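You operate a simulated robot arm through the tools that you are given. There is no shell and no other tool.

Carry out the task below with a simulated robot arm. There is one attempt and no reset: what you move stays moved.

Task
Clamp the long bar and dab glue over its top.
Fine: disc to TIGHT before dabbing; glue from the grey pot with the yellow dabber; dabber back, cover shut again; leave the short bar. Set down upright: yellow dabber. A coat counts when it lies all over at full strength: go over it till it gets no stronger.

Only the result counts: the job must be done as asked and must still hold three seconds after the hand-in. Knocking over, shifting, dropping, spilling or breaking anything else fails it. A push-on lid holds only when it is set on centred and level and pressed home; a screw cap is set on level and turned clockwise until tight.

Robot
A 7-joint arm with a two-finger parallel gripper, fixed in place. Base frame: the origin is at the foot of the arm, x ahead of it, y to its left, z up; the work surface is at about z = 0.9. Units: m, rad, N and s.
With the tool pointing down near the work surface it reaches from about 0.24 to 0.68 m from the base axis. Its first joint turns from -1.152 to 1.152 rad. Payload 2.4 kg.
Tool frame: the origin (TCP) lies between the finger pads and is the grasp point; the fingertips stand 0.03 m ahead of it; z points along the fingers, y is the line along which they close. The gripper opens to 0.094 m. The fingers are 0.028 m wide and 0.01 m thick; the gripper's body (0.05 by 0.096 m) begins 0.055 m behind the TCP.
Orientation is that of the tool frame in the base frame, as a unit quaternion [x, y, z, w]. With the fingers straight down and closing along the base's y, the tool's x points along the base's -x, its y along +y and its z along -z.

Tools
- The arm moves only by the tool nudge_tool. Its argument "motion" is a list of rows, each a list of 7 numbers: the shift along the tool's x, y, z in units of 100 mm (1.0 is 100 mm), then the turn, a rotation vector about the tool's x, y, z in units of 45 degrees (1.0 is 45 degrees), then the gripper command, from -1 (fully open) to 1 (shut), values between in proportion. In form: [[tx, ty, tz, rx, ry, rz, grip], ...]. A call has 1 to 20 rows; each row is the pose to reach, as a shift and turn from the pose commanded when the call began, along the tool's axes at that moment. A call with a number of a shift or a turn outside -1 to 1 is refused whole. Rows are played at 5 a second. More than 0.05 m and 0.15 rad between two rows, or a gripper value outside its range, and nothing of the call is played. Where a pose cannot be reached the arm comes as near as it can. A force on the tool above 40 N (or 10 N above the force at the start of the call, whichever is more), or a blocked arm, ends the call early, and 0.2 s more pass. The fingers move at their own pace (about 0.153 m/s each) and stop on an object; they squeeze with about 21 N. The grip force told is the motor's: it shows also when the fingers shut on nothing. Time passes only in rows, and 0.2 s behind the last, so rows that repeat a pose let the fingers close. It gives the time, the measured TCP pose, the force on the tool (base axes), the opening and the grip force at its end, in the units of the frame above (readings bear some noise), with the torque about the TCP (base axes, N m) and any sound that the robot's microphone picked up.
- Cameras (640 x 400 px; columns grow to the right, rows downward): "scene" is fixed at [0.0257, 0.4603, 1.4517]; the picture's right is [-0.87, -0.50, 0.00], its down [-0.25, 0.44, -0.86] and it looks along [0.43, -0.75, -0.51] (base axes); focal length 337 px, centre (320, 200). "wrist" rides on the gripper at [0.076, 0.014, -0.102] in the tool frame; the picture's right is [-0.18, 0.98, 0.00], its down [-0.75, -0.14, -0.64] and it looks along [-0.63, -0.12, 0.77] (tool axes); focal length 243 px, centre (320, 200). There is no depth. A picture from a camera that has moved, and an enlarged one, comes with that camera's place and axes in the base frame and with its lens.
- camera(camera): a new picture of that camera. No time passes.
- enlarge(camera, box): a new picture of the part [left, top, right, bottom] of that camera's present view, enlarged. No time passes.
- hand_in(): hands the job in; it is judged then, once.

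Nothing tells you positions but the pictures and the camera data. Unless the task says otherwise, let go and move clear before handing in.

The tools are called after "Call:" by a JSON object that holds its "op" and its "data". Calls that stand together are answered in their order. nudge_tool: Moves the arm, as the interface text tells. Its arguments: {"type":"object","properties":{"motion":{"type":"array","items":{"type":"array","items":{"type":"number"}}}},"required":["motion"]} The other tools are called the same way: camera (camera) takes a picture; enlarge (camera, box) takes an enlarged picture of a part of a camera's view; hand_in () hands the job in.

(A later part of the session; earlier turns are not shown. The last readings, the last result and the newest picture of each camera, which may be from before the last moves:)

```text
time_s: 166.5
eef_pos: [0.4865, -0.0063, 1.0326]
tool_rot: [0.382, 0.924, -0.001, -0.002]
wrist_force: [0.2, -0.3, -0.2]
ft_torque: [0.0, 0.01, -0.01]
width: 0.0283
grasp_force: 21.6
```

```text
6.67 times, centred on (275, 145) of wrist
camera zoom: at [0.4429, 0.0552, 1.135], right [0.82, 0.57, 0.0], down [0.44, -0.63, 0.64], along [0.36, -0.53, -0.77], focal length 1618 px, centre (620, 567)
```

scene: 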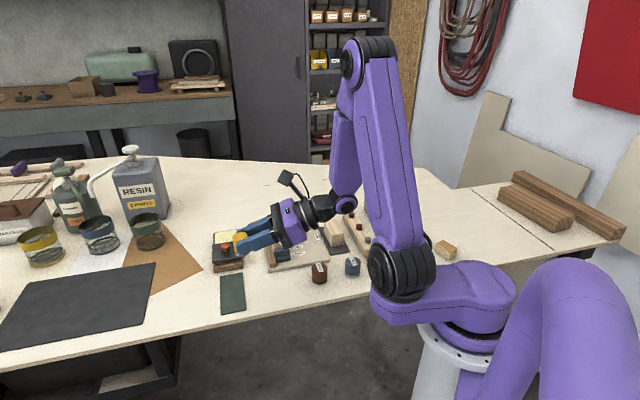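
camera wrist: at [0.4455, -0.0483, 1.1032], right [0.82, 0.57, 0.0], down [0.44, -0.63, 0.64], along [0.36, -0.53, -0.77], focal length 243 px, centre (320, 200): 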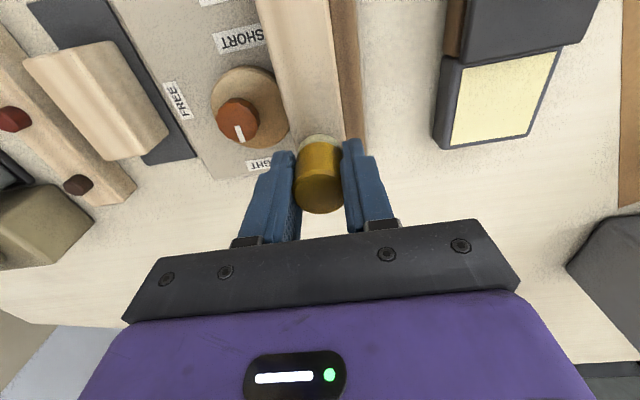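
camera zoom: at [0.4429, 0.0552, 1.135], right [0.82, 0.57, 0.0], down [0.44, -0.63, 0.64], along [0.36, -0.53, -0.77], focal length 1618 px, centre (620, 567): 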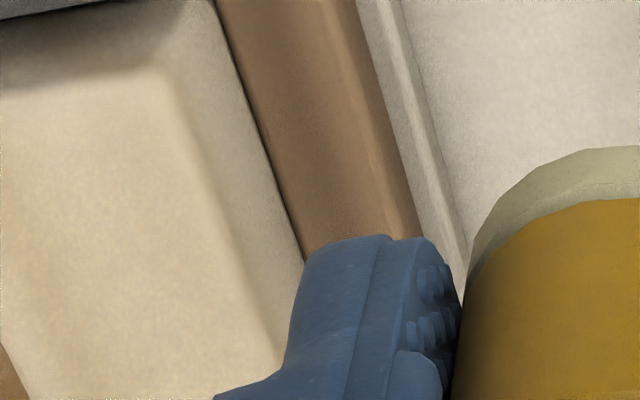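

The grain still shows through a little, so I'll continue with a denser pass down the centre.

Call:
{"op": "nudge_tool", "data": {"motion": [[-0.15, 0.1, 0, 0, 0, 0, 1], [-0.33, 0.22, 0, 0, 0, 0, 1], [-0.51, 0.34, 0, 0, 0, 0, 1], [-0.68, 0.46, 0, 0, 0, 0, 1], [-0.818, 0.54, 0, 0, 0, 0, 1], [-0.818, 0.54, 0.15, 0, 0, 0, 1], [-0.818, 0.54, 0.33, 0, 0, 0, 1], [-0.818, 0.54, 0.5, 0, 0, 0, 1], [-0.818, 0.54, 0.62, 0, 0, 0, 1], [-0.818, 0.54, 0.68, 0, 0, 0, 1], [-0.818, 0.54, 0.71, 0, 0, 0, 1], [-0.818, 0.54, 0.72, 0, 0, 0, 1], [-0.818, 0.54, 0.72, 0, 0, 0, 1], [-0.818, 0.54, 0.72, 0, 0, 0, 1], [-0.818, 0.54, 0.72, 0, 0, 0, 1]]}}

Call:
{"op": "nudge_tool", "data": {"motion": [[0, 0, -0.05, 0, 0, 0, 1], [0, 0, -0.18, 0, 0, 0, 1], [0, 0, -0.35, 0, 0, 0, 1], [0, 0, -0.5, 0, 0, 0, 1], [0, -0.15, -0.5, 0, 0, 0, 1], [0, -0.32, -0.5, 0, 0, 0, 1], [0, -0.5, -0.5, 0, 0, 0, 1], [0, -0.68, -0.5, 0, 0, 0, 1], [0, -0.85, -0.5, 0, 0, 0, 1], [0, -1, -0.5, 0, 0, 0, 1], [0, -1, -0.5, 0, 0, 0, 1]]}}

Call:
{"op": "nudge_tool", "data": {"motion": [[0, -0.12, 0, 0, 0, 0, 1], [0, -0.26, 0.08, 0, 0, 0, 1], [0, -0.26, 0.18, 0, 0, 0, 1], [0, -0.26, 0.25, 0, 0, 0, 1], [0, -0.26, 0.262, 0, 0, 0, 1], [0, -0.26, 0.262, 0, 0, 0, 1]]}}

```text
time_s: 169.7
eef_pos: [0.5835, -0.0283, 0.959]
tool_rot: [0.382, 0.924, -0.001, -0.001]
wrist_force: [-0.2, -0.2, 6.0]
ft_torque: [-0.05, -0.06, 0.03]
width: 0.0282
grasp_force: 21.0
```

```text
time_s: 172.1
eef_pos: [0.5116, -0.099, 1.0088]
tool_rot: [0.381, 0.924, -0.001, -0.001]
wrist_force: [-0.3, -1.6, -0.1]
ft_torque: [0.02, 0.01, 0.01]
width: 0.0281
grasp_force: 21.1
```

```text
time_s: 173.5
eef_pos: [0.4936, -0.1169, 0.9835]
tool_rot: [0.382, 0.924, -0.001, 0.0]
wrist_force: [-2.7, 1.7, 12.8]
ft_torque: [0.0, 0.07, 0.0]
width: 0.0286
grasp_force: 21.2
```

Call:
{"op": "nudge_tool", "data": {"motion": [[0.03, 0, -0.05, 0, 0, 0, 1], [0.06, 0, 0, 0, 0, 0, 1], [0.06, 0, 0, 0, 0, 0, 1], [0.09, 0, -0.05, 0, 0, 0, 1], [0.12, 0, 0, 0, 0, 0, 1], [0.12, 0, 0, 0, 0, 0, 1], [0.15, 0, -0.05, 0, 0, 0, 1], [0.18, 0, 0, 0, 0, 0, 1], [0.18, 0, 0, 0, 0, 0, 1], [0.21, 0, -0.05, 0, 0, 0, 1], [0.24, 0, 0, 0, 0, 0, 1], [0.24, 0, 0, 0, 0, 0, 1], [0.27, 0, -0.05, 0, 0, 0, 1], [0.3, 0, 0, 0, 0, 0, 1], [0.3, 0, 0, 0, 0, 0, 1], [0.34, 0, -0.05, 0, 0, 0, 1], [0.37, 0, 0, 0, 0, 0, 1], [0.37, 0, 0, 0, 0, 0, 1]]}}

Call:
{"op": "nudge_tool", "data": {"motion": [[0.03, 0, -0.05, 0, 0, 0, 1], [0.07, 0, 0, 0, 0, 0, 1], [0.07, 0, 0, 0, 0, 0, 1], [0.1, 0, -0.05, 0, 0, 0, 1], [0.14, 0, 0, 0, 0, 0, 1], [0.14, 0, 0, 0, 0, 0, 1], [0.18, 0, -0.05, 0, 0, 0, 1], [0.21, 0, 0, 0, 0, 0, 1], [0.21, 0, 0, 0, 0, 0, 1], [0.25, 0, -0.05, 0, 0, 0, 1], [0.28, 0, 0, 0, 0, 0, 1], [0.28, 0, 0, 0, 0, 0, 1], [0.32, 0, -0.05, 0, 0, 0, 1], [0.36, 0, 0, 0, 0, 0, 1], [0.36, 0, 0, 0, 0, 0, 1], [0.4, 0, -0.05, 0, 0, 0, 1], [0.44, 0, 0, 0, 0, 0, 1], [0.44, 0, 0, 0, 0, 0, 1]]}}

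Call:
{"op": "nudge_tool", "data": {"motion": [[0, 0, -0.1, 0, 0, 0, 1], [0, 0.2, -0.3, 0, 0, 0, 1], [0, 0.45, -0.48, 0, 0, 0, 1], [0, 0.65, -0.48, 0, 0, 0, 1], [0, 0.72, -0.48, 0, 0, 0, 1], [0, 0.72, -0.48, 0, 0, 0, 1]]}}

Call:
{"op": "enlarge", "data": {"camera": "scene", "box": [272, 216, 304, 246]}}

Call:
{"op": "enlarge", "data": {"camera": "wrist", "box": [230, 100, 320, 200]}}

```text
time_s: 177.3
eef_pos: [0.4669, -0.0908, 0.9833]
tool_rot: [0.383, 0.924, -0.002, -0.001]
wrist_force: [-1.0, -0.9, 11.3]
ft_torque: [-0.08, -0.02, 0.01]
width: 0.0283
grasp_force: 21.0
```

```text
time_s: 181.1
eef_pos: [0.4378, -0.0611, 0.9838]
tool_rot: [0.382, 0.924, -0.001, 0.001]
wrist_force: [-0.2, -1.9, 19.6]
ft_torque: [-0.13, -0.05, -0.02]
width: 0.0284
grasp_force: 20.9
```

```text
time_s: 182.5
eef_pos: [0.4863, -0.0082, 1.0307]
tool_rot: [0.382, 0.924, -0.001, -0.001]
wrist_force: [-0.7, 0.1, -0.9]
ft_torque: [-0.02, -0.04, 0.0]
width: 0.0282
grasp_force: 21.6
```

```text
13.33 times, centred on (288, 231) of scene
camera zoom: at [0.0257, 0.4604, 1.4517], right [-0.87, -0.5, 0.0], down [-0.25, 0.44, -0.86], along [0.43, -0.75, -0.51], focal length 4488 px, centre (747, -213)
```

zoom: 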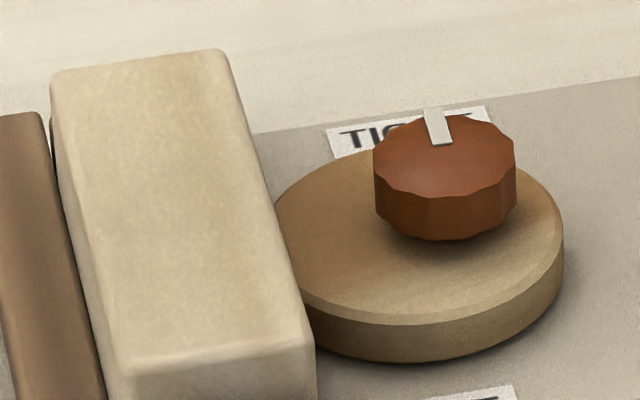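

```text
4.00 times, centred on (275, 150) of wrist
camera zoom: at [0.443, 0.0552, 1.1343], right [0.82, 0.57, 0.0], down [0.44, -0.63, 0.64], along [0.36, -0.53, -0.77], focal length 970 px, centre (500, 400)
```

zoom: 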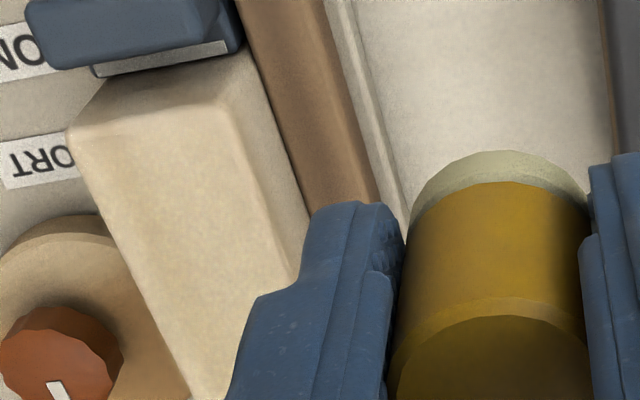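

The dense pass made the centre clearly stronger. I'll repeat dense passes on the fence side, then the disc side.

Call:
{"op": "nudge_tool", "data": {"motion": [[-0.15, 0.1, 0, 0, 0, 0, 1], [-0.33, 0.22, 0, 0, 0, 0, 1], [-0.51, 0.34, 0, 0, 0, 0, 1], [-0.68, 0.46, 0, 0, 0, 0, 1], [-0.818, 0.55, 0, 0, 0, 0, 1], [-0.818, 0.55, 0.15, 0, 0, 0, 1], [-0.818, 0.55, 0.33, 0, 0, 0, 1], [-0.818, 0.55, 0.5, 0, 0, 0, 1], [-0.818, 0.55, 0.62, 0, 0, 0, 1], [-0.818, 0.55, 0.68, 0, 0, 0, 1], [-0.818, 0.55, 0.71, 0, 0, 0, 1], [-0.818, 0.55, 0.722, 0, 0, 0, 1], [-0.818, 0.55, 0.722, 0, 0, 0, 1], [-0.818, 0.55, 0.722, 0, 0, 0, 1], [-0.818, 0.55, 0.722, 0, 0, 0, 1]]}}

Call:
{"op": "nudge_tool", "data": {"motion": [[0, 0, -0.05, 0, 0, 0, 1], [0, 0, -0.18, 0, 0, 0, 1], [0, 0, -0.35, 0, 0, 0, 1], [0, 0, -0.5, 0, 0, 0, 1], [0, -0.15, -0.5, 0, 0, 0, 1], [0, -0.32, -0.5, 0, 0, 0, 1], [0, -0.5, -0.5, 0, 0, 0, 1], [0, -0.68, -0.5, 0, 0, 0, 1], [0, -0.85, -0.5, 0, 0, 0, 1], [0, -1, -0.5, 0, 0, 0, 1], [0, -1, -0.5, 0, 0, 0, 1]]}}

Call:
{"op": "nudge_tool", "data": {"motion": [[0, -0.1, 0, 0, 0, 0, 1], [0, -0.17, 0.08, 0, 0, 0, 1], [0, -0.17, 0.18, 0, 0, 0, 1], [0, -0.17, 0.25, 0, 0, 0, 1], [0, -0.17, 0.262, 0, 0, 0, 1], [0, -0.17, 0.262, 0, 0, 0, 1]]}}

```text
time_s: 185.7
eef_pos: [0.5833, -0.0276, 0.9597]
tool_rot: [0.382, 0.924, 0.0, 0.0]
wrist_force: [-1.3, -0.5, 10.6]
ft_torque: [-0.04, 0.03, 0.0]
width: 0.0286
grasp_force: 21.2
```

```text
time_s: 188.1
eef_pos: [0.5132, -0.0998, 1.0092]
tool_rot: [0.381, 0.924, -0.001, -0.002]
wrist_force: [-0.4, 0.3, -0.5]
ft_torque: [0.0, 0.0, -0.02]
width: 0.0285
grasp_force: 20.9
```

```text
time_s: 189.5
eef_pos: [0.5026, -0.1102, 0.9831]
tool_rot: [0.381, 0.924, -0.001, 0.0]
wrist_force: [-1.4, -0.3, 11.9]
ft_torque: [-0.05, 0.13, -0.01]
width: 0.0286
grasp_force: 20.9
```

Call:
{"op": "nudge_tool", "data": {"motion": [[0.03, -0.02, -0.05, 0, 0, 0, 1], [0.06, -0.02, 0, 0, 0, 0, 1], [0.06, -0.02, 0, 0, 0, 0, 1], [0.09, -0.02, -0.05, 0, 0, 0, 1], [0.12, -0.02, 0, 0, 0, 0, 1], [0.12, -0.02, 0, 0, 0, 0, 1], [0.15, -0.02, -0.05, 0, 0, 0, 1], [0.18, -0.02, 0, 0, 0, 0, 1], [0.18, -0.02, 0, 0, 0, 0, 1], [0.21, -0.02, -0.05, 0, 0, 0, 1], [0.24, -0.02, 0, 0, 0, 0, 1], [0.24, -0.02, 0, 0, 0, 0, 1], [0.27, -0.02, -0.05, 0, 0, 0, 1], [0.3, -0.02, 0, 0, 0, 0, 1], [0.3, -0.02, 0, 0, 0, 0, 1], [0.34, -0.02, -0.05, 0, 0, 0, 1], [0.37, -0.02, 0, 0, 0, 0, 1], [0.37, -0.02, 0, 0, 0, 0, 1]]}}

Call:
{"op": "nudge_tool", "data": {"motion": [[0.03, 0, -0.05, 0, 0, 0, 1], [0.07, 0, 0, 0, 0, 0, 1], [0.07, 0, 0, 0, 0, 0, 1], [0.1, 0, -0.05, 0, 0, 0, 1], [0.14, 0, 0, 0, 0, 0, 1], [0.14, 0, 0, 0, 0, 0, 1], [0.18, 0, -0.05, 0, 0, 0, 1], [0.21, 0, 0, 0, 0, 0, 1], [0.21, 0, 0, 0, 0, 0, 1], [0.25, 0, -0.05, 0, 0, 0, 1], [0.28, 0, 0, 0, 0, 0, 1], [0.28, 0, 0, 0, 0, 0, 1], [0.32, 0, -0.05, 0, 0, 0, 1], [0.36, 0, 0, 0, 0, 0, 1], [0.36, 0, 0, 0, 0, 0, 1], [0.42, 0, -0.05, 0, 0, 0, 1], [0.46, 0, -0.003, 0, 0, 0, 1], [0.46, 0, -0.003, 0, 0, 0, 1]]}}

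Call:
{"op": "nudge_tool", "data": {"motion": [[0, 0, -0.1, 0, 0, 0, 1], [0, 0.2, -0.3, 0, 0, 0, 1], [0, 0.45, -0.48, 0, 0, 0, 1], [0, 0.62, -0.48, 0, 0, 0, 1], [0, 0.62, -0.48, 0, 0, 0, 1]]}}

Call:
{"op": "enlarge", "data": {"camera": "scene", "box": [272, 216, 304, 246]}}

Call:
{"op": "enlarge", "data": {"camera": "wrist", "box": [230, 100, 320, 200]}}

```text
time_s: 193.3
eef_pos: [0.474, -0.0866, 0.9833]
tool_rot: [0.382, 0.924, -0.001, 0.0]
wrist_force: [-0.5, -1.4, 15.7]
ft_torque: [-0.12, -0.02, -0.04]
width: 0.0285
grasp_force: 20.9
```

```text
time_s: 197.1
eef_pos: [0.4411, -0.0554, 0.9827]
tool_rot: [0.382, 0.924, -0.001, 0.001]
wrist_force: [-0.6, -3.1, 19.7]
ft_torque: [-0.13, 0.0, 0.0]
width: 0.0284
grasp_force: 21.2
```

```text
time_s: 198.3
eef_pos: [0.4855, -0.0092, 1.032]
tool_rot: [0.382, 0.924, -0.001, -0.002]
wrist_force: [0.4, -1.3, -0.3]
ft_torque: [0.0, 0.02, 0.01]
width: 0.0285
grasp_force: 21.4
```

```text
13.33 times, centred on (288, 231) of scene
camera zoom: at [0.0257, 0.4604, 1.4517], right [-0.87, -0.5, 0.0], down [-0.25, 0.44, -0.86], along [0.43, -0.75, -0.51], focal length 4488 px, centre (747, -213)
```

zoom: 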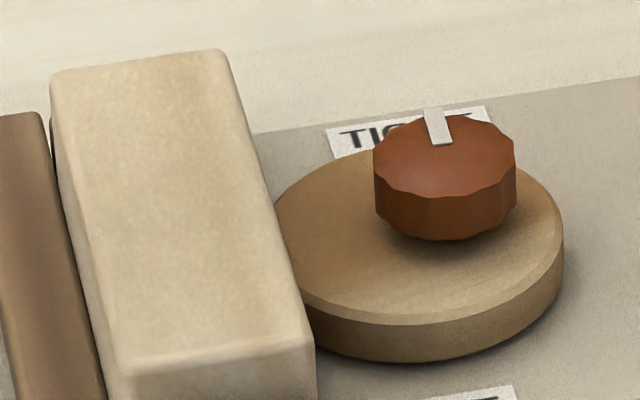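

```text
4.00 times, centred on (275, 150) of wrist
camera zoom: at [0.4417, 0.0539, 1.1349], right [0.82, 0.57, 0.0], down [0.44, -0.63, 0.64], along [0.36, -0.53, -0.77], focal length 970 px, centre (500, 400)
```

zoom: 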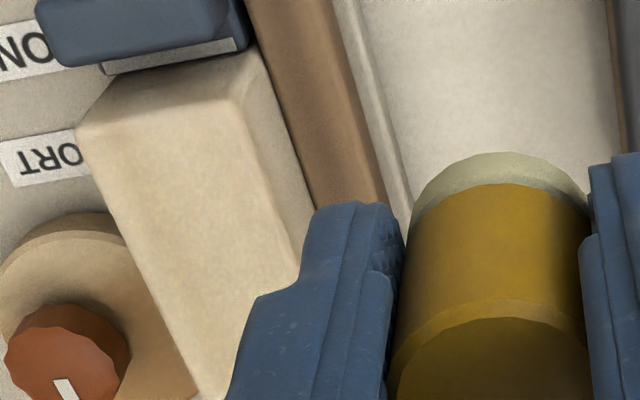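

Fence side done. Next is a dense pass on the disc side.

Call:
{"op": "nudge_tool", "data": {"motion": [[-0.15, 0.1, 0, 0, 0, 0, 1], [-0.33, 0.22, 0, 0, 0, 0, 1], [-0.51, 0.34, 0, 0, 0, 0, 1], [-0.68, 0.46, 0, 0, 0, 0, 1], [-0.809, 0.563, 0, 0, 0, 0, 1], [-0.809, 0.563, 0.15, 0, 0, 0, 1], [-0.809, 0.563, 0.33, 0, 0, 0, 1], [-0.809, 0.563, 0.5, 0, 0, 0, 1], [-0.809, 0.563, 0.62, 0, 0, 0, 1], [-0.809, 0.563, 0.68, 0, 0, 0, 1], [-0.809, 0.563, 0.71, 0, 0, 0, 1], [-0.809, 0.563, 0.725, 0, 0, 0, 1], [-0.809, 0.563, 0.725, 0, 0, 0, 1], [-0.809, 0.563, 0.725, 0, 0, 0, 1], [-0.809, 0.563, 0.725, 0, 0, 0, 1]]}}

Call:
{"op": "nudge_tool", "data": {"motion": [[0, 0, -0.05, 0, 0, 0, 1], [0, 0, -0.18, 0, 0, 0, 1], [0, 0, -0.35, 0, 0, 0, 1], [0, 0, -0.5, 0, 0, 0, 1], [0, -0.15, -0.5, 0, 0, 0, 1], [0, -0.32, -0.5, 0, 0, 0, 1], [0, -0.5, -0.5, 0, 0, 0, 1], [0, -0.68, -0.5, 0, 0, 0, 1], [0, -0.85, -0.5, 0, 0, 0, 1], [0, -1, -0.5, 0, 0, 0, 1], [0, -1, -0.5, 0, 0, 0, 1]]}}

Call:
{"op": "nudge_tool", "data": {"motion": [[0, -0.15, 0, 0, 0, 0, 1], [0, -0.33, 0.08, 0, 0, 0, 1], [0, -0.33, 0.18, 0, 0, 0, 1], [0, -0.33, 0.25, 0, 0, 0, 1], [0, -0.33, 0.262, 0, 0, 0, 1], [0, -0.33, 0.262, 0, 0, 0, 1]]}}

```text
time_s: 201.5
eef_pos: [0.5824, -0.0269, 0.9581]
tool_rot: [0.382, 0.924, -0.001, 0.0]
wrist_force: [-2.8, 0.0, 12.2]
ft_torque: [-0.03, 0.01, 0.01]
width: 0.0285
grasp_force: 20.5
```

```text
time_s: 203.9
eef_pos: [0.5118, -0.0979, 1.0077]
tool_rot: [0.382, 0.924, -0.002, -0.002]
wrist_force: [-0.2, 0.0, 0.2]
ft_torque: [-0.01, 0.04, 0.02]
width: 0.0284
grasp_force: 21.3
```

```text
time_s: 205.3
eef_pos: [0.4885, -0.1223, 0.9837]
tool_rot: [0.381, 0.924, 0.0, -0.001]
wrist_force: [-2.8, 0.7, 15.6]
ft_torque: [0.04, 0.11, -0.02]
width: 0.0287
grasp_force: 21.1
```

Call:
{"op": "nudge_tool", "data": {"motion": [[0.03, 0, -0.05, 0, 0, 0, 1], [0.06, 0, -0.002, 0, 0, 0, 1], [0.06, 0, -0.002, 0, 0, 0, 1], [0.09, 0, -0.05, 0, 0, 0, 1], [0.12, 0, -0.002, 0, 0, 0, 1], [0.12, 0, -0.002, 0, 0, 0, 1], [0.15, 0, -0.05, 0, 0, 0, 1], [0.18, 0, -0.002, 0, 0, 0, 1], [0.18, 0, -0.002, 0, 0, 0, 1], [0.21, 0, -0.05, 0, 0, 0, 1], [0.24, 0, -0.002, 0, 0, 0, 1], [0.24, 0, -0.002, 0, 0, 0, 1], [0.27, 0, -0.05, 0, 0, 0, 1], [0.3, 0, -0.002, 0, 0, 0, 1], [0.3, 0, -0.002, 0, 0, 0, 1], [0.34, 0, -0.05, 0, 0, 0, 1], [0.37, 0, -0.002, 0, 0, 0, 1], [0.37, 0, -0.002, 0, 0, 0, 1]]}}

Call:
{"op": "nudge_tool", "data": {"motion": [[0.03, 0, -0.05, 0, 0, 0, 1], [0.07, 0, 0, 0, 0, 0, 1], [0.07, 0, 0, 0, 0, 0, 1], [0.1, 0, -0.05, 0, 0, 0, 1], [0.14, 0, 0, 0, 0, 0, 1], [0.14, 0, 0, 0, 0, 0, 1], [0.18, 0, -0.05, 0, 0, 0, 1], [0.21, 0, 0, 0, 0, 0, 1], [0.21, 0, 0, 0, 0, 0, 1], [0.25, 0, -0.05, 0, 0, 0, 1], [0.28, 0, 0, 0, 0, 0, 1], [0.28, 0, 0, 0, 0, 0, 1], [0.32, 0, -0.05, 0, 0, 0, 1], [0.36, 0, 0, 0, 0, 0, 1], [0.36, 0, 0, 0, 0, 0, 1], [0.42, 0, -0.05, 0, 0, 0, 1], [0.46, 0, -0.003, 0, 0, 0, 1], [0.46, 0, -0.003, 0, 0, 0, 1]]}}

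Call:
{"op": "nudge_tool", "data": {"motion": [[0, 0, -0.1, 0, 0, 0, 1], [0, 0.2, -0.3, 0, 0, 0, 1], [0, 0.45, -0.48, 0, 0, 0, 1], [0, 0.65, -0.48, 0, 0, 0, 1], [0, 0.78, -0.48, 0, 0, 0, 1], [0, 0.78, -0.48, 0, 0, 0, 1]]}}

Call:
{"op": "enlarge", "data": {"camera": "scene", "box": [272, 216, 304, 246]}}

Call:
{"op": "enlarge", "data": {"camera": "wrist", "box": [230, 100, 320, 200]}}

```text
time_s: 209.1
eef_pos: [0.4622, -0.0958, 0.983]
tool_rot: [0.381, 0.925, -0.001, 0.0]
wrist_force: [-1.8, -1.8, 15.4]
ft_torque: [-0.04, 0.1, 0.01]
width: 0.0284
grasp_force: 21.0
```

```text
time_s: 212.9
eef_pos: [0.4295, -0.0615, 0.9829]
tool_rot: [0.382, 0.924, -0.001, 0.0]
wrist_force: [0.2, 0.8, 4.8]
ft_torque: [-0.02, -0.01, 0.01]
width: 0.0285
grasp_force: 21.4
```

```text
time_s: 214.3
eef_pos: [0.4844, -0.0076, 1.0292]
tool_rot: [0.382, 0.924, -0.002, -0.001]
wrist_force: [0.4, -0.3, -0.1]
ft_torque: [-0.01, 0.02, 0.0]
width: 0.0282
grasp_force: 20.5
```

```text
13.33 times, centred on (288, 231) of scene
camera zoom: at [0.0257, 0.4604, 1.4517], right [-0.87, -0.5, 0.0], down [-0.25, 0.44, -0.86], along [0.43, -0.75, -0.51], focal length 4488 px, centre (747, -213)
```

zoom: 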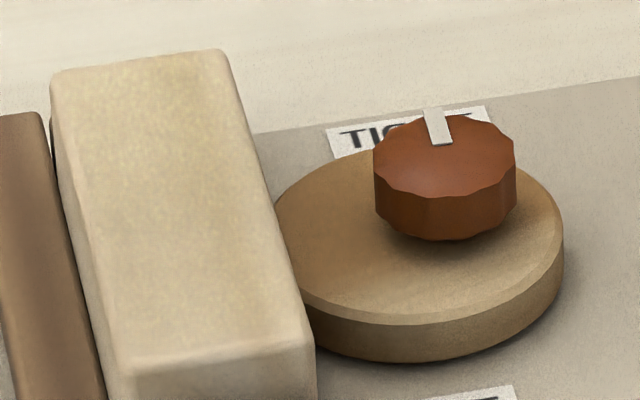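

```text
4.00 times, centred on (275, 150) of wrist
camera zoom: at [0.4405, 0.0561, 1.1334], right [0.82, 0.57, 0.0], down [0.44, -0.63, 0.64], along [0.36, -0.53, -0.77], focal length 970 px, centre (500, 400)
```

zoom: 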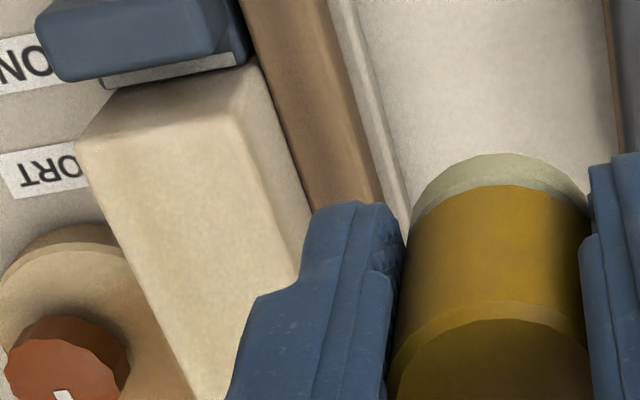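

It's still gaining, mostly in the middle and the far half. I'll run the next passes starting from the near end so the fresh load goes there.

Call:
{"op": "nudge_tool", "data": {"motion": [[-0.15, 0.1, 0, 0, 0, 0, 1], [-0.33, 0.22, 0, 0, 0, 0, 1], [-0.51, 0.34, 0, 0, 0, 0, 1], [-0.68, 0.46, 0, 0, 0, 0, 1], [-0.825, 0.56, 0, 0, 0, 0, 1], [-0.825, 0.56, 0.15, 0, 0, 0, 1], [-0.825, 0.56, 0.33, 0, 0, 0, 1], [-0.825, 0.56, 0.5, 0, 0, 0, 1], [-0.825, 0.56, 0.62, 0, 0, 0, 1], [-0.825, 0.56, 0.68, 0, 0, 0, 1], [-0.825, 0.56, 0.71, 0, 0, 0, 1], [-0.825, 0.56, 0.718, 0, 0, 0, 1], [-0.825, 0.56, 0.718, 0, 0, 0, 1], [-0.825, 0.56, 0.718, 0, 0, 0, 1], [-0.825, 0.56, 0.718, 0, 0, 0, 1]]}}

Call:
{"op": "nudge_tool", "data": {"motion": [[0, 0, -0.05, 0, 0, 0, 1], [0, 0, -0.18, 0, 0, 0, 1], [0, 0, -0.35, 0, 0, 0, 1], [0, 0, -0.5, 0, 0, 0, 1], [0.1, -0.15, -0.5, 0, 0, 0, 1], [0.22, -0.32, -0.5, 0, 0, 0, 1], [0.35, -0.5, -0.5, 0, 0, 0, 1], [0.47, -0.68, -0.5, 0, 0, 0, 1], [0.59, -0.85, -0.5, 0, 0, 0, 1], [0.7, -1, -0.5, 0, 0, 0, 1], [0.7, -1, -0.5, 0, 0, 0, 1]]}}

Call:
{"op": "nudge_tool", "data": {"motion": [[0.05, -0.12, 0, 0, 0, 0, 1], [0.11, -0.255, 0.08, 0, 0, 0, 1], [0.11, -0.255, 0.18, 0, 0, 0, 1], [0.11, -0.255, 0.25, 0, 0, 0, 1], [0.11, -0.255, 0.26, 0, 0, 0, 1], [0.11, -0.255, 0.26, 0, 0, 0, 1]]}}

```text
time_s: 217.5
eef_pos: [0.5817, -0.0264, 0.9592]
tool_rot: [0.382, 0.924, -0.002, -0.001]
wrist_force: [-0.5, 0.1, 2.8]
ft_torque: [-0.01, -0.04, 0.01]
width: 0.0285
grasp_force: 20.8
```

```text
time_s: 219.9
eef_pos: [0.4616, -0.0466, 1.0097]
tool_rot: [0.383, 0.924, -0.001, -0.002]
wrist_force: [0.5, -0.4, 0.1]
ft_torque: [-0.04, 0.01, -0.02]
width: 0.0282
grasp_force: 21.2
```

```text
time_s: 221.3
eef_pos: [0.4369, -0.0586, 0.9827]
tool_rot: [0.382, 0.924, -0.001, -0.001]
wrist_force: [-1.9, -1.3, 5.0]
ft_torque: [-0.01, 0.0, -0.02]
width: 0.0284
grasp_force: 21.5
```

Call:
{"op": "nudge_tool", "data": {"motion": [[0, 0, 0.005, 0, 0, 0, 1], [0, 0, 0.005, 0, 0, 0, 1], [-0.03, 0, -0.05, 0, 0, 0, 1], [-0.06, 0, 0.004, 0, 0, 0, 1], [-0.06, 0, 0.004, 0, 0, 0, 1], [-0.09, 0, -0.05, 0, 0, 0, 1], [-0.12, 0, 0.004, 0, 0, 0, 1], [-0.12, 0, 0.004, 0, 0, 0, 1], [-0.15, 0, -0.05, 0, 0, 0, 1], [-0.18, 0, 0.004, 0, 0, 0, 1], [-0.18, 0, 0.004, 0, 0, 0, 1], [-0.21, 0, -0.05, 0, 0, 0, 1], [-0.24, 0, 0.004, 0, 0, 0, 1], [-0.24, 0, 0.004, 0, 0, 0, 1], [-0.27, 0, -0.05, 0, 0, 0, 1], [-0.3, 0, 0.004, 0, 0, 0, 1], [-0.3, 0, 0.004, 0, 0, 0, 1]]}}

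Call:
{"op": "nudge_tool", "data": {"motion": [[-0.04, 0, -0.05, 0, 0, 0, 1], [-0.07, 0, 0, 0, 0, 0, 1], [-0.07, 0, 0, 0, 0, 0, 1], [-0.11, 0, -0.05, 0, 0, 0, 1], [-0.14, 0, 0, 0, 0, 0, 1], [-0.14, 0, 0, 0, 0, 0, 1], [-0.18, 0, -0.05, 0, 0, 0, 1], [-0.21, 0, 0, 0, 0, 0, 1], [-0.21, 0, 0, 0, 0, 0, 1], [-0.25, 0, -0.05, 0, 0, 0, 1], [-0.28, 0, 0, 0, 0, 0, 1], [-0.28, 0, 0, 0, 0, 0, 1], [-0.34, 0, -0.05, 0, 0, 0, 1], [-0.38, 0, 0, 0, 0, 0, 1], [-0.38, 0, 0, 0, 0, 0, 1], [-0.45, 0, -0.05, 0, 0, 0, 1], [-0.49, 0, 0, 0, 0, 0, 1], [-0.49, 0, 0, 0, 0, 0, 1]]}}

Call:
{"op": "nudge_tool", "data": {"motion": [[0, 0, -0.1, 0, 0, 0, 1], [0, 0.2, -0.3, 0, 0, 0, 1], [0, 0.45, -0.48, 0, 0, 0, 1], [0, 0.7, -0.48, 0, 0, 0, 1], [0, 0.95, -0.48, 0, 0, 0, 1], [0, 0.95, -0.48, 0, 0, 0, 1]]}}

Call:
{"op": "enlarge", "data": {"camera": "scene", "box": [272, 216, 304, 246]}}

```text
time_s: 224.9
eef_pos: [0.4568, -0.0784, 0.983]
tool_rot: [0.382, 0.924, -0.001, -0.001]
wrist_force: [-4.6, 3.3, 15.4]
ft_torque: [0.07, 0.1, -0.01]
width: 0.0283
grasp_force: 20.8
```

```text
time_s: 228.7
eef_pos: [0.4922, -0.114, 0.9833]
tool_rot: [0.382, 0.924, -0.001, -0.001]
wrist_force: [-3.6, 2.2, 10.9]
ft_torque: [0.03, 0.09, -0.03]
width: 0.0285
grasp_force: 21.0
```

```text
time_s: 230.1
eef_pos: [0.5603, -0.0454, 1.0304]
tool_rot: [0.381, 0.924, -0.001, -0.002]
wrist_force: [-0.6, 0.6, 0.0]
ft_torque: [0.02, -0.02, 0.03]
width: 0.0283
grasp_force: 20.9
```

```text
13.33 times, centred on (288, 231) of scene
camera zoom: at [0.0257, 0.4604, 1.4517], right [-0.87, -0.5, 0.0], down [-0.25, 0.44, -0.86], along [0.43, -0.75, -0.51], focal length 4488 px, centre (747, -213)
```

zoom: 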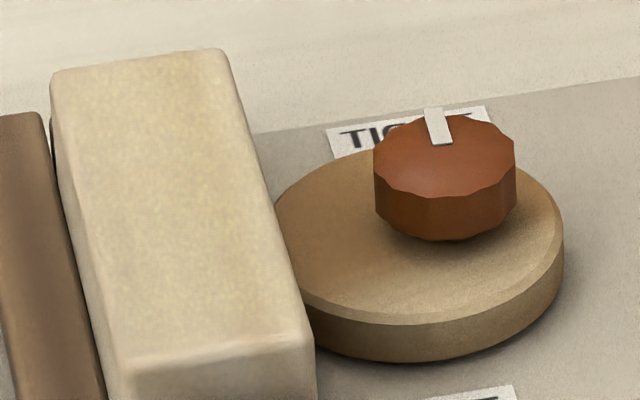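

Clearly stronger now. I'll continue with the fence-side lane, near to far.

Call:
{"op": "nudge_tool", "data": {"motion": [[-0.024, 0.15, 0.1, 0, 0, 0, 1], [-0.024, 0.291, 0.25, 0, 0, 0, 1], [-0.024, 0.291, 0.42, 0, 0, 0, 1], [-0.024, 0.291, 0.58, 0, 0, 0, 1], [-0.024, 0.291, 0.68, 0, 0, 0, 1], [-0.024, 0.291, 0.715, 0, 0, 0, 1], [-0.024, 0.291, 0.723, 0, 0, 0, 1], [-0.024, 0.291, 0.723, 0, 0, 0, 1], [-0.024, 0.291, 0.723, 0, 0, 0, 1], [-0.024, 0.291, 0.723, 0, 0, 0, 1]]}}

Call:
{"op": "nudge_tool", "data": {"motion": [[0, 0, -0.05, 0, 0, 0, 1], [0, 0, -0.18, 0, 0, 0, 1], [0, 0, -0.35, 0, 0, 0, 1], [0, 0, -0.5, 0, 0, 0, 1], [0.1, -0.15, -0.5, 0, 0, 0, 1], [0.22, -0.32, -0.5, 0, 0, 0, 1], [0.35, -0.5, -0.5, 0, 0, 0, 1], [0.47, -0.68, -0.5, 0, 0, 0, 1], [0.59, -0.85, -0.5, 0, 0, 0, 1], [0.7, -1, -0.5, 0, 0, 0, 1], [0.7, -1, -0.5, 0, 0, 0, 1]]}}

Call:
{"op": "nudge_tool", "data": {"motion": [[0.05, -0.1, 0, 0, 0, 0, 1], [0.11, -0.182, 0.08, 0, 0, 0, 1], [0.11, -0.182, 0.18, 0, 0, 0, 1], [0.11, -0.182, 0.25, 0, 0, 0, 1], [0.11, -0.182, 0.265, 0, 0, 0, 1], [0.11, -0.182, 0.265, 0, 0, 0, 1]]}}

```text
time_s: 232.3
eef_pos: [0.5809, -0.0277, 0.9592]
tool_rot: [0.382, 0.924, -0.002, 0.0]
wrist_force: [-1.4, 0.2, 4.5]
ft_torque: [0.0, -0.04, 0.01]
width: 0.0282
grasp_force: 21.5
```

```text
time_s: 234.7
eef_pos: [0.4619, -0.0483, 1.0082]
tool_rot: [0.382, 0.924, -0.001, -0.002]
wrist_force: [-0.5, 0.0, -0.1]
ft_torque: [-0.03, 0.01, -0.01]
width: 0.0285
grasp_force: 21.4
```

```text
time_s: 236.1
eef_pos: [0.4408, -0.0533, 0.9823]
tool_rot: [0.382, 0.924, -0.001, 0.0]
wrist_force: [-2.6, 0.8, 20.1]
ft_torque: [-0.02, 0.06, -0.05]
width: 0.0287
grasp_force: 21.8
```

Call:
{"op": "nudge_tool", "data": {"motion": [[-0.03, 0, -0.055, 0, 0, 0, 1], [-0.06, 0, -0.003, 0, 0, 0, 1], [-0.06, 0, -0.003, 0, 0, 0, 1], [-0.09, 0, -0.05, 0, 0, 0, 1], [-0.12, 0, -0.003, 0, 0, 0, 1], [-0.12, 0, -0.003, 0, 0, 0, 1], [-0.15, 0, -0.05, 0, 0, 0, 1], [-0.18, 0, -0.003, 0, 0, 0, 1], [-0.18, 0, -0.003, 0, 0, 0, 1], [-0.21, 0, -0.05, 0, 0, 0, 1], [-0.24, 0, -0.003, 0, 0, 0, 1], [-0.24, 0, -0.003, 0, 0, 0, 1], [-0.27, 0, -0.05, 0, 0, 0, 1], [-0.3, 0, -0.003, 0, 0, 0, 1], [-0.3, 0, -0.003, 0, 0, 0, 1]]}}

Call:
{"op": "nudge_tool", "data": {"motion": [[-0.04, 0, -0.05, 0, 0, 0, 1], [-0.07, 0, 0, 0, 0, 0, 1], [-0.07, 0, 0, 0, 0, 0, 1], [-0.11, 0, -0.05, 0, 0, 0, 1], [-0.14, 0, 0, 0, 0, 0, 1], [-0.14, 0, 0, 0, 0, 0, 1], [-0.18, 0, -0.05, 0, 0, 0, 1], [-0.21, 0, 0, 0, 0, 0, 1], [-0.21, 0, 0, 0, 0, 0, 1], [-0.25, 0, -0.05, 0, 0, 0, 1], [-0.28, 0, 0, 0, 0, 0, 1], [-0.28, 0, 0, 0, 0, 0, 1], [-0.34, 0, -0.05, 0, 0, 0, 1], [-0.38, 0, 0, 0, 0, 0, 1], [-0.38, 0, 0, 0, 0, 0, 1], [-0.46, 0, -0.05, 0, 0, 0, 1], [-0.51, 0, 0, 0, 0, 0, 1], [-0.51, 0, 0, 0, 0, 0, 1]]}}

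Call:
{"op": "nudge_tool", "data": {"motion": [[0, 0, -0.1, 0, 0, 0, 1], [0, 0.2, -0.3, 0, 0, 0, 1], [0, 0.45, -0.48, 0, 0, 0, 1], [0, 0.7, -0.48, 0, 0, 0, 1], [0, 0.9, -0.48, 0, 0, 0, 1], [0, 0.9, -0.48, 0, 0, 0, 1]]}}

Call:
{"op": "enlarge", "data": {"camera": "scene", "box": [272, 216, 304, 246]}}

```text
time_s: 239.3
eef_pos: [0.4627, -0.0752, 0.983]
tool_rot: [0.382, 0.924, -0.001, -0.001]
wrist_force: [-1.8, 1.3, 5.9]
ft_torque: [0.01, 0.0, 0.02]
width: 0.0283
grasp_force: 21.1
```

```text
time_s: 243.1
eef_pos: [0.4982, -0.1097, 0.9825]
tool_rot: [0.382, 0.924, -0.002, -0.001]
wrist_force: [-2.6, 0.6, 8.3]
ft_torque: [0.03, 0.04, -0.01]
width: 0.0284
grasp_force: 21.0
```

```text
time_s: 244.5
eef_pos: [0.5626, -0.0455, 1.0295]
tool_rot: [0.383, 0.924, -0.001, -0.001]
wrist_force: [-0.1, 0.8, -0.9]
ft_torque: [0.02, 0.01, -0.01]
width: 0.0285
grasp_force: 20.6
```

```text
13.33 times, centred on (288, 231) of scene
camera zoom: at [0.0257, 0.4604, 1.4517], right [-0.87, -0.5, 0.0], down [-0.25, 0.44, -0.86], along [0.43, -0.75, -0.51], focal length 4488 px, centre (747, -213)
```

zoom: 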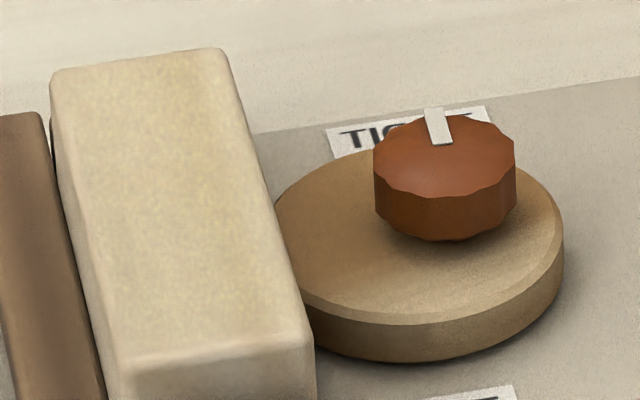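

The coat is becoming even. Now the disc-side lane, near to far.

Call:
{"op": "nudge_tool", "data": {"motion": [[0, 0.15, 0.1, 0, 0, 0, 1], [0, 0.276, 0.25, 0, 0, 0, 1], [0, 0.276, 0.42, 0, 0, 0, 1], [0, 0.276, 0.58, 0, 0, 0, 1], [0, 0.276, 0.68, 0, 0, 0, 1], [0, 0.276, 0.715, 0, 0, 0, 1], [0, 0.276, 0.724, 0, 0, 0, 1], [0, 0.276, 0.724, 0, 0, 0, 1], [0, 0.276, 0.724, 0, 0, 0, 1], [0, 0.276, 0.724, 0, 0, 0, 1]]}}

Call:
{"op": "nudge_tool", "data": {"motion": [[0, 0, -0.05, 0, 0, 0, 1], [0, 0, -0.18, 0, 0, 0, 1], [0, 0, -0.35, 0, 0, 0, 1], [0, 0, -0.5, 0, 0, 0, 1], [0.1, -0.15, -0.5, 0, 0, 0, 1], [0.22, -0.32, -0.5, 0, 0, 0, 1], [0.35, -0.5, -0.5, 0, 0, 0, 1], [0.47, -0.68, -0.5, 0, 0, 0, 1], [0.59, -0.85, -0.5, 0, 0, 0, 1], [0.7, -1, -0.5, 0, 0, 0, 1], [0.7, -1, -0.5, 0, 0, 0, 1]]}}

Call:
{"op": "nudge_tool", "data": {"motion": [[0.05, -0.17, 0, 0, 0, 0, 1], [0.11, -0.332, 0.08, 0, 0, 0, 1], [0.11, -0.332, 0.18, 0, 0, 0, 1], [0.11, -0.332, 0.25, 0, 0, 0, 1], [0.11, -0.332, 0.262, 0, 0, 0, 1], [0.11, -0.332, 0.262, 0, 0, 0, 1]]}}

```text
time_s: 246.7
eef_pos: [0.5818, -0.0278, 0.9566]
tool_rot: [0.381, 0.924, -0.001, 0.0]
wrist_force: [-1.1, -0.7, 15.1]
ft_torque: [0.0, 0.03, -0.02]
width: 0.0284
grasp_force: 21.6
```

```text
time_s: 249.1
eef_pos: [0.4623, -0.0489, 1.008]
tool_rot: [0.381, 0.924, -0.002, -0.002]
wrist_force: [0.1, -0.3, -1.3]
ft_torque: [-0.01, -0.02, 0.02]
width: 0.0282
grasp_force: 20.5
```

```text
time_s: 250.5
eef_pos: [0.43, -0.0633, 0.983]
tool_rot: [0.382, 0.924, -0.001, 0.001]
wrist_force: [-3.2, 1.0, 18.8]
ft_torque: [-0.01, 0.04, -0.01]
width: 0.0283
grasp_force: 21.0
```

Call:
{"op": "nudge_tool", "data": {"motion": [[-0.03, 0, -0.055, 0, 0, 0, 1], [-0.06, 0, -0.004, 0, 0, 0, 1], [-0.06, 0, -0.004, 0, 0, 0, 1], [-0.09, 0, -0.05, 0, 0, 0, 1], [-0.12, 0, -0.004, 0, 0, 0, 1], [-0.12, 0, -0.004, 0, 0, 0, 1], [-0.15, 0, -0.05, 0, 0, 0, 1], [-0.18, 0, -0.003, 0, 0, 0, 1], [-0.18, 0, -0.003, 0, 0, 0, 1], [-0.21, 0, -0.05, 0, 0, 0, 1], [-0.24, 0, -0.003, 0, 0, 0, 1], [-0.24, 0, -0.003, 0, 0, 0, 1], [-0.27, 0, -0.05, 0, 0, 0, 1], [-0.3, 0, -0.003, 0, 0, 0, 1], [-0.3, 0, -0.003, 0, 0, 0, 1]]}}

Call:
{"op": "nudge_tool", "data": {"motion": [[-0.04, 0, -0.05, 0, 0, 0, 1], [-0.07, 0, 0, 0, 0, 0, 1], [-0.07, 0, 0, 0, 0, 0, 1], [-0.11, 0, -0.05, 0, 0, 0, 1], [-0.14, 0, 0, 0, 0, 0, 1], [-0.14, 0, 0, 0, 0, 0, 1], [-0.18, 0, -0.05, 0, 0, 0, 1], [-0.21, 0, 0, 0, 0, 0, 1], [-0.21, 0, 0, 0, 0, 0, 1], [-0.25, 0, -0.05, 0, 0, 0, 1], [-0.28, 0, 0, 0, 0, 0, 1], [-0.28, 0, 0, 0, 0, 0, 1], [-0.34, 0, -0.05, 0, 0, 0, 1], [-0.38, 0, 0, 0, 0, 0, 1], [-0.38, 0, 0, 0, 0, 0, 1], [-0.46, 0, -0.05, 0, 0, 0, 1], [-0.51, 0, 0, 0, 0, 0, 1], [-0.51, 0, 0, 0, 0, 0, 1]]}}

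Call:
{"op": "nudge_tool", "data": {"motion": [[0, 0, -0.1, 0, 0, 0, 1], [0, 0.2, -0.3, 0, 0, 0, 1], [0, 0.45, -0.48, 0, 0, 0, 1], [0, 0.7, -0.48, 0, 0, 0, 1], [0, 0.95, -0.48, 0, 0, 0, 1], [0, 1, -0.48, 0, 0, 0, 1], [0, 1, -0.48, 0, 0, 0, 1]]}}

Call:
{"op": "enlarge", "data": {"camera": "scene", "box": [272, 216, 304, 246]}}

Call:
{"op": "enlarge", "data": {"camera": "wrist", "box": [40, 0, 280, 180]}}

```text
time_s: 253.7
eef_pos: [0.451, -0.0867, 0.9833]
tool_rot: [0.382, 0.924, -0.002, -0.001]
wrist_force: [-2.8, 2.1, 9.3]
ft_torque: [0.05, 0.06, 0.01]
width: 0.0284
grasp_force: 21.7
```

```text
time_s: 257.5
eef_pos: [0.4878, -0.1217, 0.982]
tool_rot: [0.382, 0.924, -0.002, -0.001]
wrist_force: [-2.0, 1.6, 7.7]
ft_torque: [0.06, 0.07, -0.03]
width: 0.0283
grasp_force: 21.0
```

```text
time_s: 259.1
eef_pos: [0.5575, -0.0514, 1.0299]
tool_rot: [0.382, 0.924, -0.002, -0.001]
wrist_force: [1.1, -0.7, -0.6]
ft_torque: [-0.02, 0.0, 0.0]
width: 0.0285
grasp_force: 21.3
```

```text
13.33 times, centred on (288, 231) of scene
camera zoom: at [0.0257, 0.4604, 1.4517], right [-0.87, -0.5, 0.0], down [-0.25, 0.44, -0.86], along [0.43, -0.75, -0.51], focal length 4488 px, centre (747, -213)
```

zoom: 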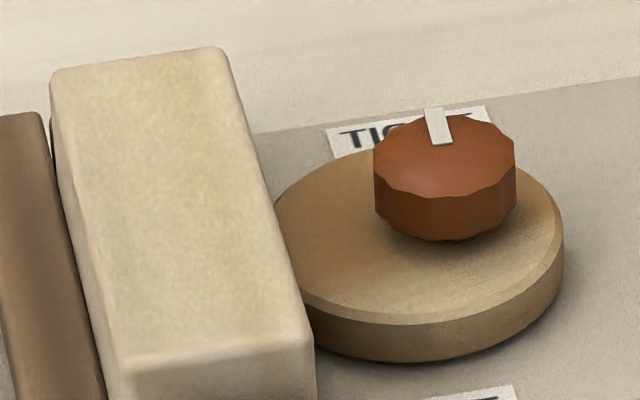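

```text
2.22 times, centred on (160, 90) of wrist
camera zoom: at [0.5139, 0.0122, 1.1335], right [0.82, 0.57, 0.0], down [0.44, -0.63, 0.64], along [0.36, -0.53, -0.77], focal length 539 px, centre (676, 444)
```

zoom: 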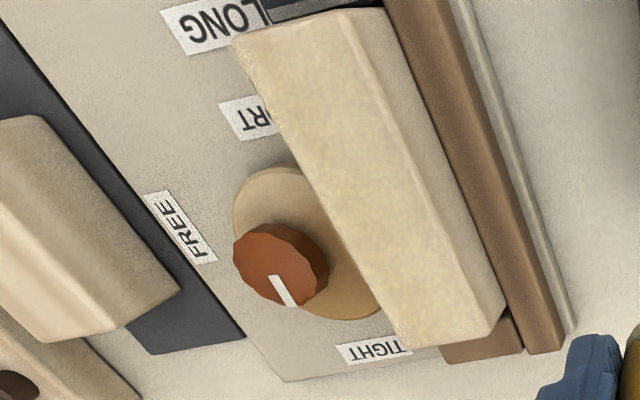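

This view shows the coat well. I'll zoom in to find the weaker areas.

Call:
{"op": "enlarge", "data": {"camera": "wrist", "box": [115, 0, 245, 160]}}

```text
2.50 times, centred on (180, 80) of wrist
camera zoom: at [0.5139, 0.0122, 1.1335], right [0.82, 0.57, 0.0], down [0.44, -0.63, 0.64], along [0.36, -0.53, -0.77], focal length 606 px, centre (670, 500)
```

zoom: 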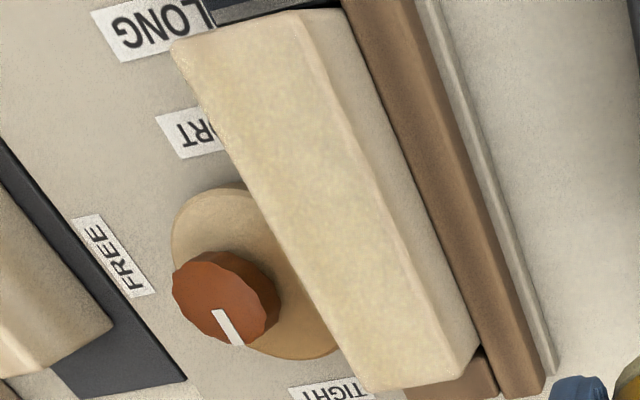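

The fence-side edge and the near corner by the stop are slightly weaker. I'll reload and go along that edge.

Call:
{"op": "nudge_tool", "data": {"motion": [[0, 0.18, 0.1, 0, 0, 0, 1], [0, 0.353, 0.25, 0, 0, 0, 1], [0, 0.353, 0.42, 0, 0, 0, 1], [0, 0.353, 0.58, 0, 0, 0, 1], [0, 0.353, 0.68, 0, 0, 0, 1], [0, 0.353, 0.715, 0, 0, 0, 1], [0, 0.353, 0.722, 0, 0, 0, 1], [0, 0.353, 0.722, 0, 0, 0, 1], [0, 0.353, 0.722, 0, 0, 0, 1], [0, 0.353, 0.722, 0, 0, 0, 1]]}}

Call:
{"op": "nudge_tool", "data": {"motion": [[0, 0, -0.05, 0, 0, 0, 1], [0, 0, -0.18, 0, 0, 0, 1], [0, 0, -0.35, 0, 0, 0, 1], [0, 0, -0.5, 0, 0, 0, 1], [0.1, -0.15, -0.5, 0, 0, 0, 1], [0.22, -0.32, -0.5, 0, 0, 0, 1], [0.35, -0.5, -0.5, 0, 0, 0, 1], [0.47, -0.68, -0.5, 0, 0, 0, 1], [0.59, -0.85, -0.5, 0, 0, 0, 1], [0.73, -1, -0.5, 0, 0, 0, 1], [0.73, -1, -0.5, 0, 0, 0, 1]]}}

Call:
{"op": "nudge_tool", "data": {"motion": [[0.05, -0.08, 0, 0, 0, 0, 1], [0.11, -0.145, 0.08, 0, 0, 0, 1], [0.11, -0.145, 0.18, 0, 0, 0, 1], [0.11, -0.145, 0.25, 0, 0, 0, 1], [0.11, -0.145, 0.262, 0, 0, 0, 1], [0.11, -0.145, 0.262, 0, 0, 0, 1]]}}

```text
time_s: 261.3
eef_pos: [0.5815, -0.0259, 0.958]
tool_rot: [0.382, 0.924, -0.002, 0.0]
wrist_force: [-0.8, 0.2, 4.8]
ft_torque: [0.01, -0.02, 0.01]
width: 0.0283
grasp_force: 21.4
```

```text
time_s: 263.7
eef_pos: [0.4597, -0.0454, 1.0073]
tool_rot: [0.382, 0.924, -0.001, -0.001]
wrist_force: [-0.3, 0.3, -0.4]
ft_torque: [0.0, 0.02, -0.02]
width: 0.0283
grasp_force: 20.9
```

```text
time_s: 265.1
eef_pos: [0.442, -0.0476, 0.9824]
tool_rot: [0.382, 0.924, -0.001, 0.0]
wrist_force: [-3.2, -0.9, 17.3]
ft_torque: [-0.18, 0.06, -0.03]
width: 0.0283
grasp_force: 21.4
```

Call:
{"op": "nudge_tool", "data": {"motion": [[-0.03, 0, -0.055, 0, 0, 0, 1], [-0.06, 0, -0.005, 0, 0, 0, 1], [-0.06, 0, -0.005, 0, 0, 0, 1], [-0.09, 0, -0.05, 0, 0, 0, 1], [-0.12, 0, -0.005, 0, 0, 0, 1], [-0.12, 0, -0.005, 0, 0, 0, 1], [-0.15, 0, -0.05, 0, 0, 0, 1], [-0.18, 0, -0.004, 0, 0, 0, 1], [-0.18, 0, -0.004, 0, 0, 0, 1], [-0.21, 0, -0.05, 0, 0, 0, 1], [-0.24, 0, -0.004, 0, 0, 0, 1], [-0.24, 0, -0.004, 0, 0, 0, 1], [-0.27, 0, -0.05, 0, 0, 0, 1], [-0.3, 0, -0.003, 0, 0, 0, 1], [-0.3, 0, -0.003, 0, 0, 0, 1]]}}

Call:
{"op": "nudge_tool", "data": {"motion": [[-0.04, 0, -0.05, 0, 0, 0, 1], [-0.07, 0, 0, 0, 0, 0, 1], [-0.07, 0, 0, 0, 0, 0, 1], [-0.11, 0, -0.05, 0, 0, 0, 1], [-0.14, 0, 0, 0, 0, 0, 1], [-0.14, 0, 0, 0, 0, 0, 1], [-0.18, 0, -0.05, 0, 0, 0, 1], [-0.21, 0, 0, 0, 0, 0, 1], [-0.21, 0, 0, 0, 0, 0, 1], [-0.25, 0, -0.05, 0, 0, 0, 1], [-0.28, 0, 0, 0, 0, 0, 1], [-0.28, 0, 0, 0, 0, 0, 1], [-0.36, 0, -0.05, 0, 0, 0, 1], [-0.4, 0, 0, 0, 0, 0, 1], [-0.4, 0, 0, 0, 0, 0, 1], [-0.48, 0, -0.05, 0, 0, 0, 1], [-0.54, 0, 0, 0, 0, 0, 1], [-0.54, 0, 0, 0, 0, 0, 1]]}}

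Call:
{"op": "nudge_tool", "data": {"motion": [[0, 0, -0.1, 0, 0, 0, 1], [0, 0.2, -0.3, 0, 0, 0, 1], [0, 0.45, -0.48, 0, 0, 0, 1], [0, 0.7, -0.48, 0, 0, 0, 1], [0, 0.79, -0.48, 0, 0, 0, 1], [0, 0.79, -0.48, 0, 0, 0, 1]]}}

Call:
{"op": "enlarge", "data": {"camera": "wrist", "box": [115, 0, 245, 160]}}

```text
time_s: 268.3
eef_pos: [0.4636, -0.0677, 0.9814]
tool_rot: [0.382, 0.924, -0.002, 0.0]
wrist_force: [-3.1, 2.4, 11.8]
ft_torque: [0.03, 0.1, 0.01]
width: 0.0284
grasp_force: 21.1
```

```text
time_s: 272.1
eef_pos: [0.5019, -0.1086, 0.9817]
tool_rot: [0.382, 0.924, -0.001, -0.001]
wrist_force: [-1.3, 1.3, 7.2]
ft_torque: [0.02, 0.09, -0.01]
width: 0.0286
grasp_force: 21.5
```

```text
time_s: 273.5
eef_pos: [0.5574, -0.0514, 1.0298]
tool_rot: [0.382, 0.924, -0.002, -0.001]
wrist_force: [0.5, -0.2, -0.2]
ft_torque: [-0.01, 0.01, 0.0]
width: 0.0285
grasp_force: 21.5
```

```text
2.50 times, centred on (180, 80) of wrist
camera zoom: at [0.514, 0.0121, 1.1329], right [0.82, 0.57, 0.0], down [0.44, -0.63, 0.64], along [0.36, -0.53, -0.77], focal length 606 px, centre (670, 500)
```

zoom: 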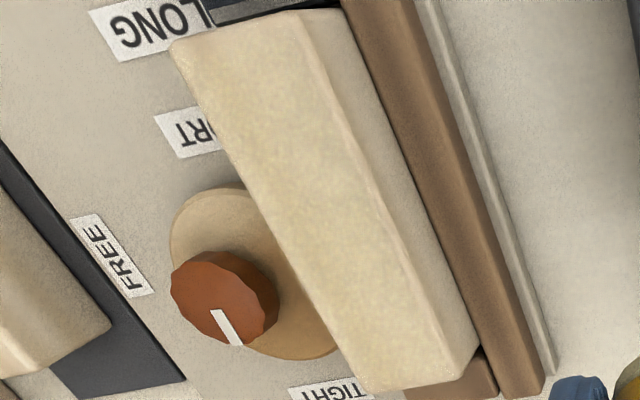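

More even now. I'll do another centre pass, then compare from this same viewpoint.

Call:
{"op": "nudge_tool", "data": {"motion": [[0, 0.18, 0.1, 0, 0, 0, 1], [0, 0.353, 0.25, 0, 0, 0, 1], [0, 0.353, 0.42, 0, 0, 0, 1], [0, 0.353, 0.58, 0, 0, 0, 1], [0, 0.353, 0.68, 0, 0, 0, 1], [0, 0.353, 0.715, 0, 0, 0, 1], [0, 0.353, 0.724, 0, 0, 0, 1], [0, 0.353, 0.724, 0, 0, 0, 1], [0, 0.353, 0.724, 0, 0, 0, 1], [0, 0.353, 0.724, 0, 0, 0, 1]]}}

Call:
{"op": "nudge_tool", "data": {"motion": [[0, 0, -0.05, 0, 0, 0, 1], [0, 0, -0.18, 0, 0, 0, 1], [0, 0, -0.35, 0, 0, 0, 1], [0, 0, -0.5, 0, 0, 0, 1], [0.1, -0.15, -0.5, 0, 0, 0, 1], [0.22, -0.32, -0.5, 0, 0, 0, 1], [0.35, -0.5, -0.5, 0, 0, 0, 1], [0.47, -0.68, -0.5, 0, 0, 0, 1], [0.59, -0.85, -0.5, 0, 0, 0, 1], [0.73, -1, -0.5, 0, 0, 0, 1], [0.73, -1, -0.5, 0, 0, 0, 1]]}}

Call:
{"op": "nudge_tool", "data": {"motion": [[0.05, -0.14, 0, 0, 0, 0, 1], [0.11, -0.25, 0.08, 0, 0, 0, 1], [0.11, -0.25, 0.18, 0, 0, 0, 1], [0.11, -0.25, 0.25, 0, 0, 0, 1], [0.11, -0.25, 0.262, 0, 0, 0, 1], [0.11, -0.25, 0.262, 0, 0, 0, 1]]}}

```text
time_s: 275.7
eef_pos: [0.5834, -0.0262, 0.9569]
tool_rot: [0.381, 0.924, 0.001, -0.001]
wrist_force: [-1.2, 0.3, 9.9]
ft_torque: [0.03, 0.02, -0.01]
width: 0.0284
grasp_force: 20.8
```

```text
time_s: 278.1
eef_pos: [0.4601, -0.045, 1.0091]
tool_rot: [0.381, 0.924, -0.001, -0.002]
wrist_force: [-1.2, -0.1, 0.5]
ft_torque: [0.01, 0.01, -0.02]
width: 0.0283
grasp_force: 21.0
```

```text
time_s: 279.5
eef_pos: [0.4338, -0.0559, 0.9815]
tool_rot: [0.382, 0.924, -0.001, -0.001]
wrist_force: [-5.1, 1.7, 19.1]
ft_torque: [0.02, 0.08, -0.01]
width: 0.0284
grasp_force: 20.9
```

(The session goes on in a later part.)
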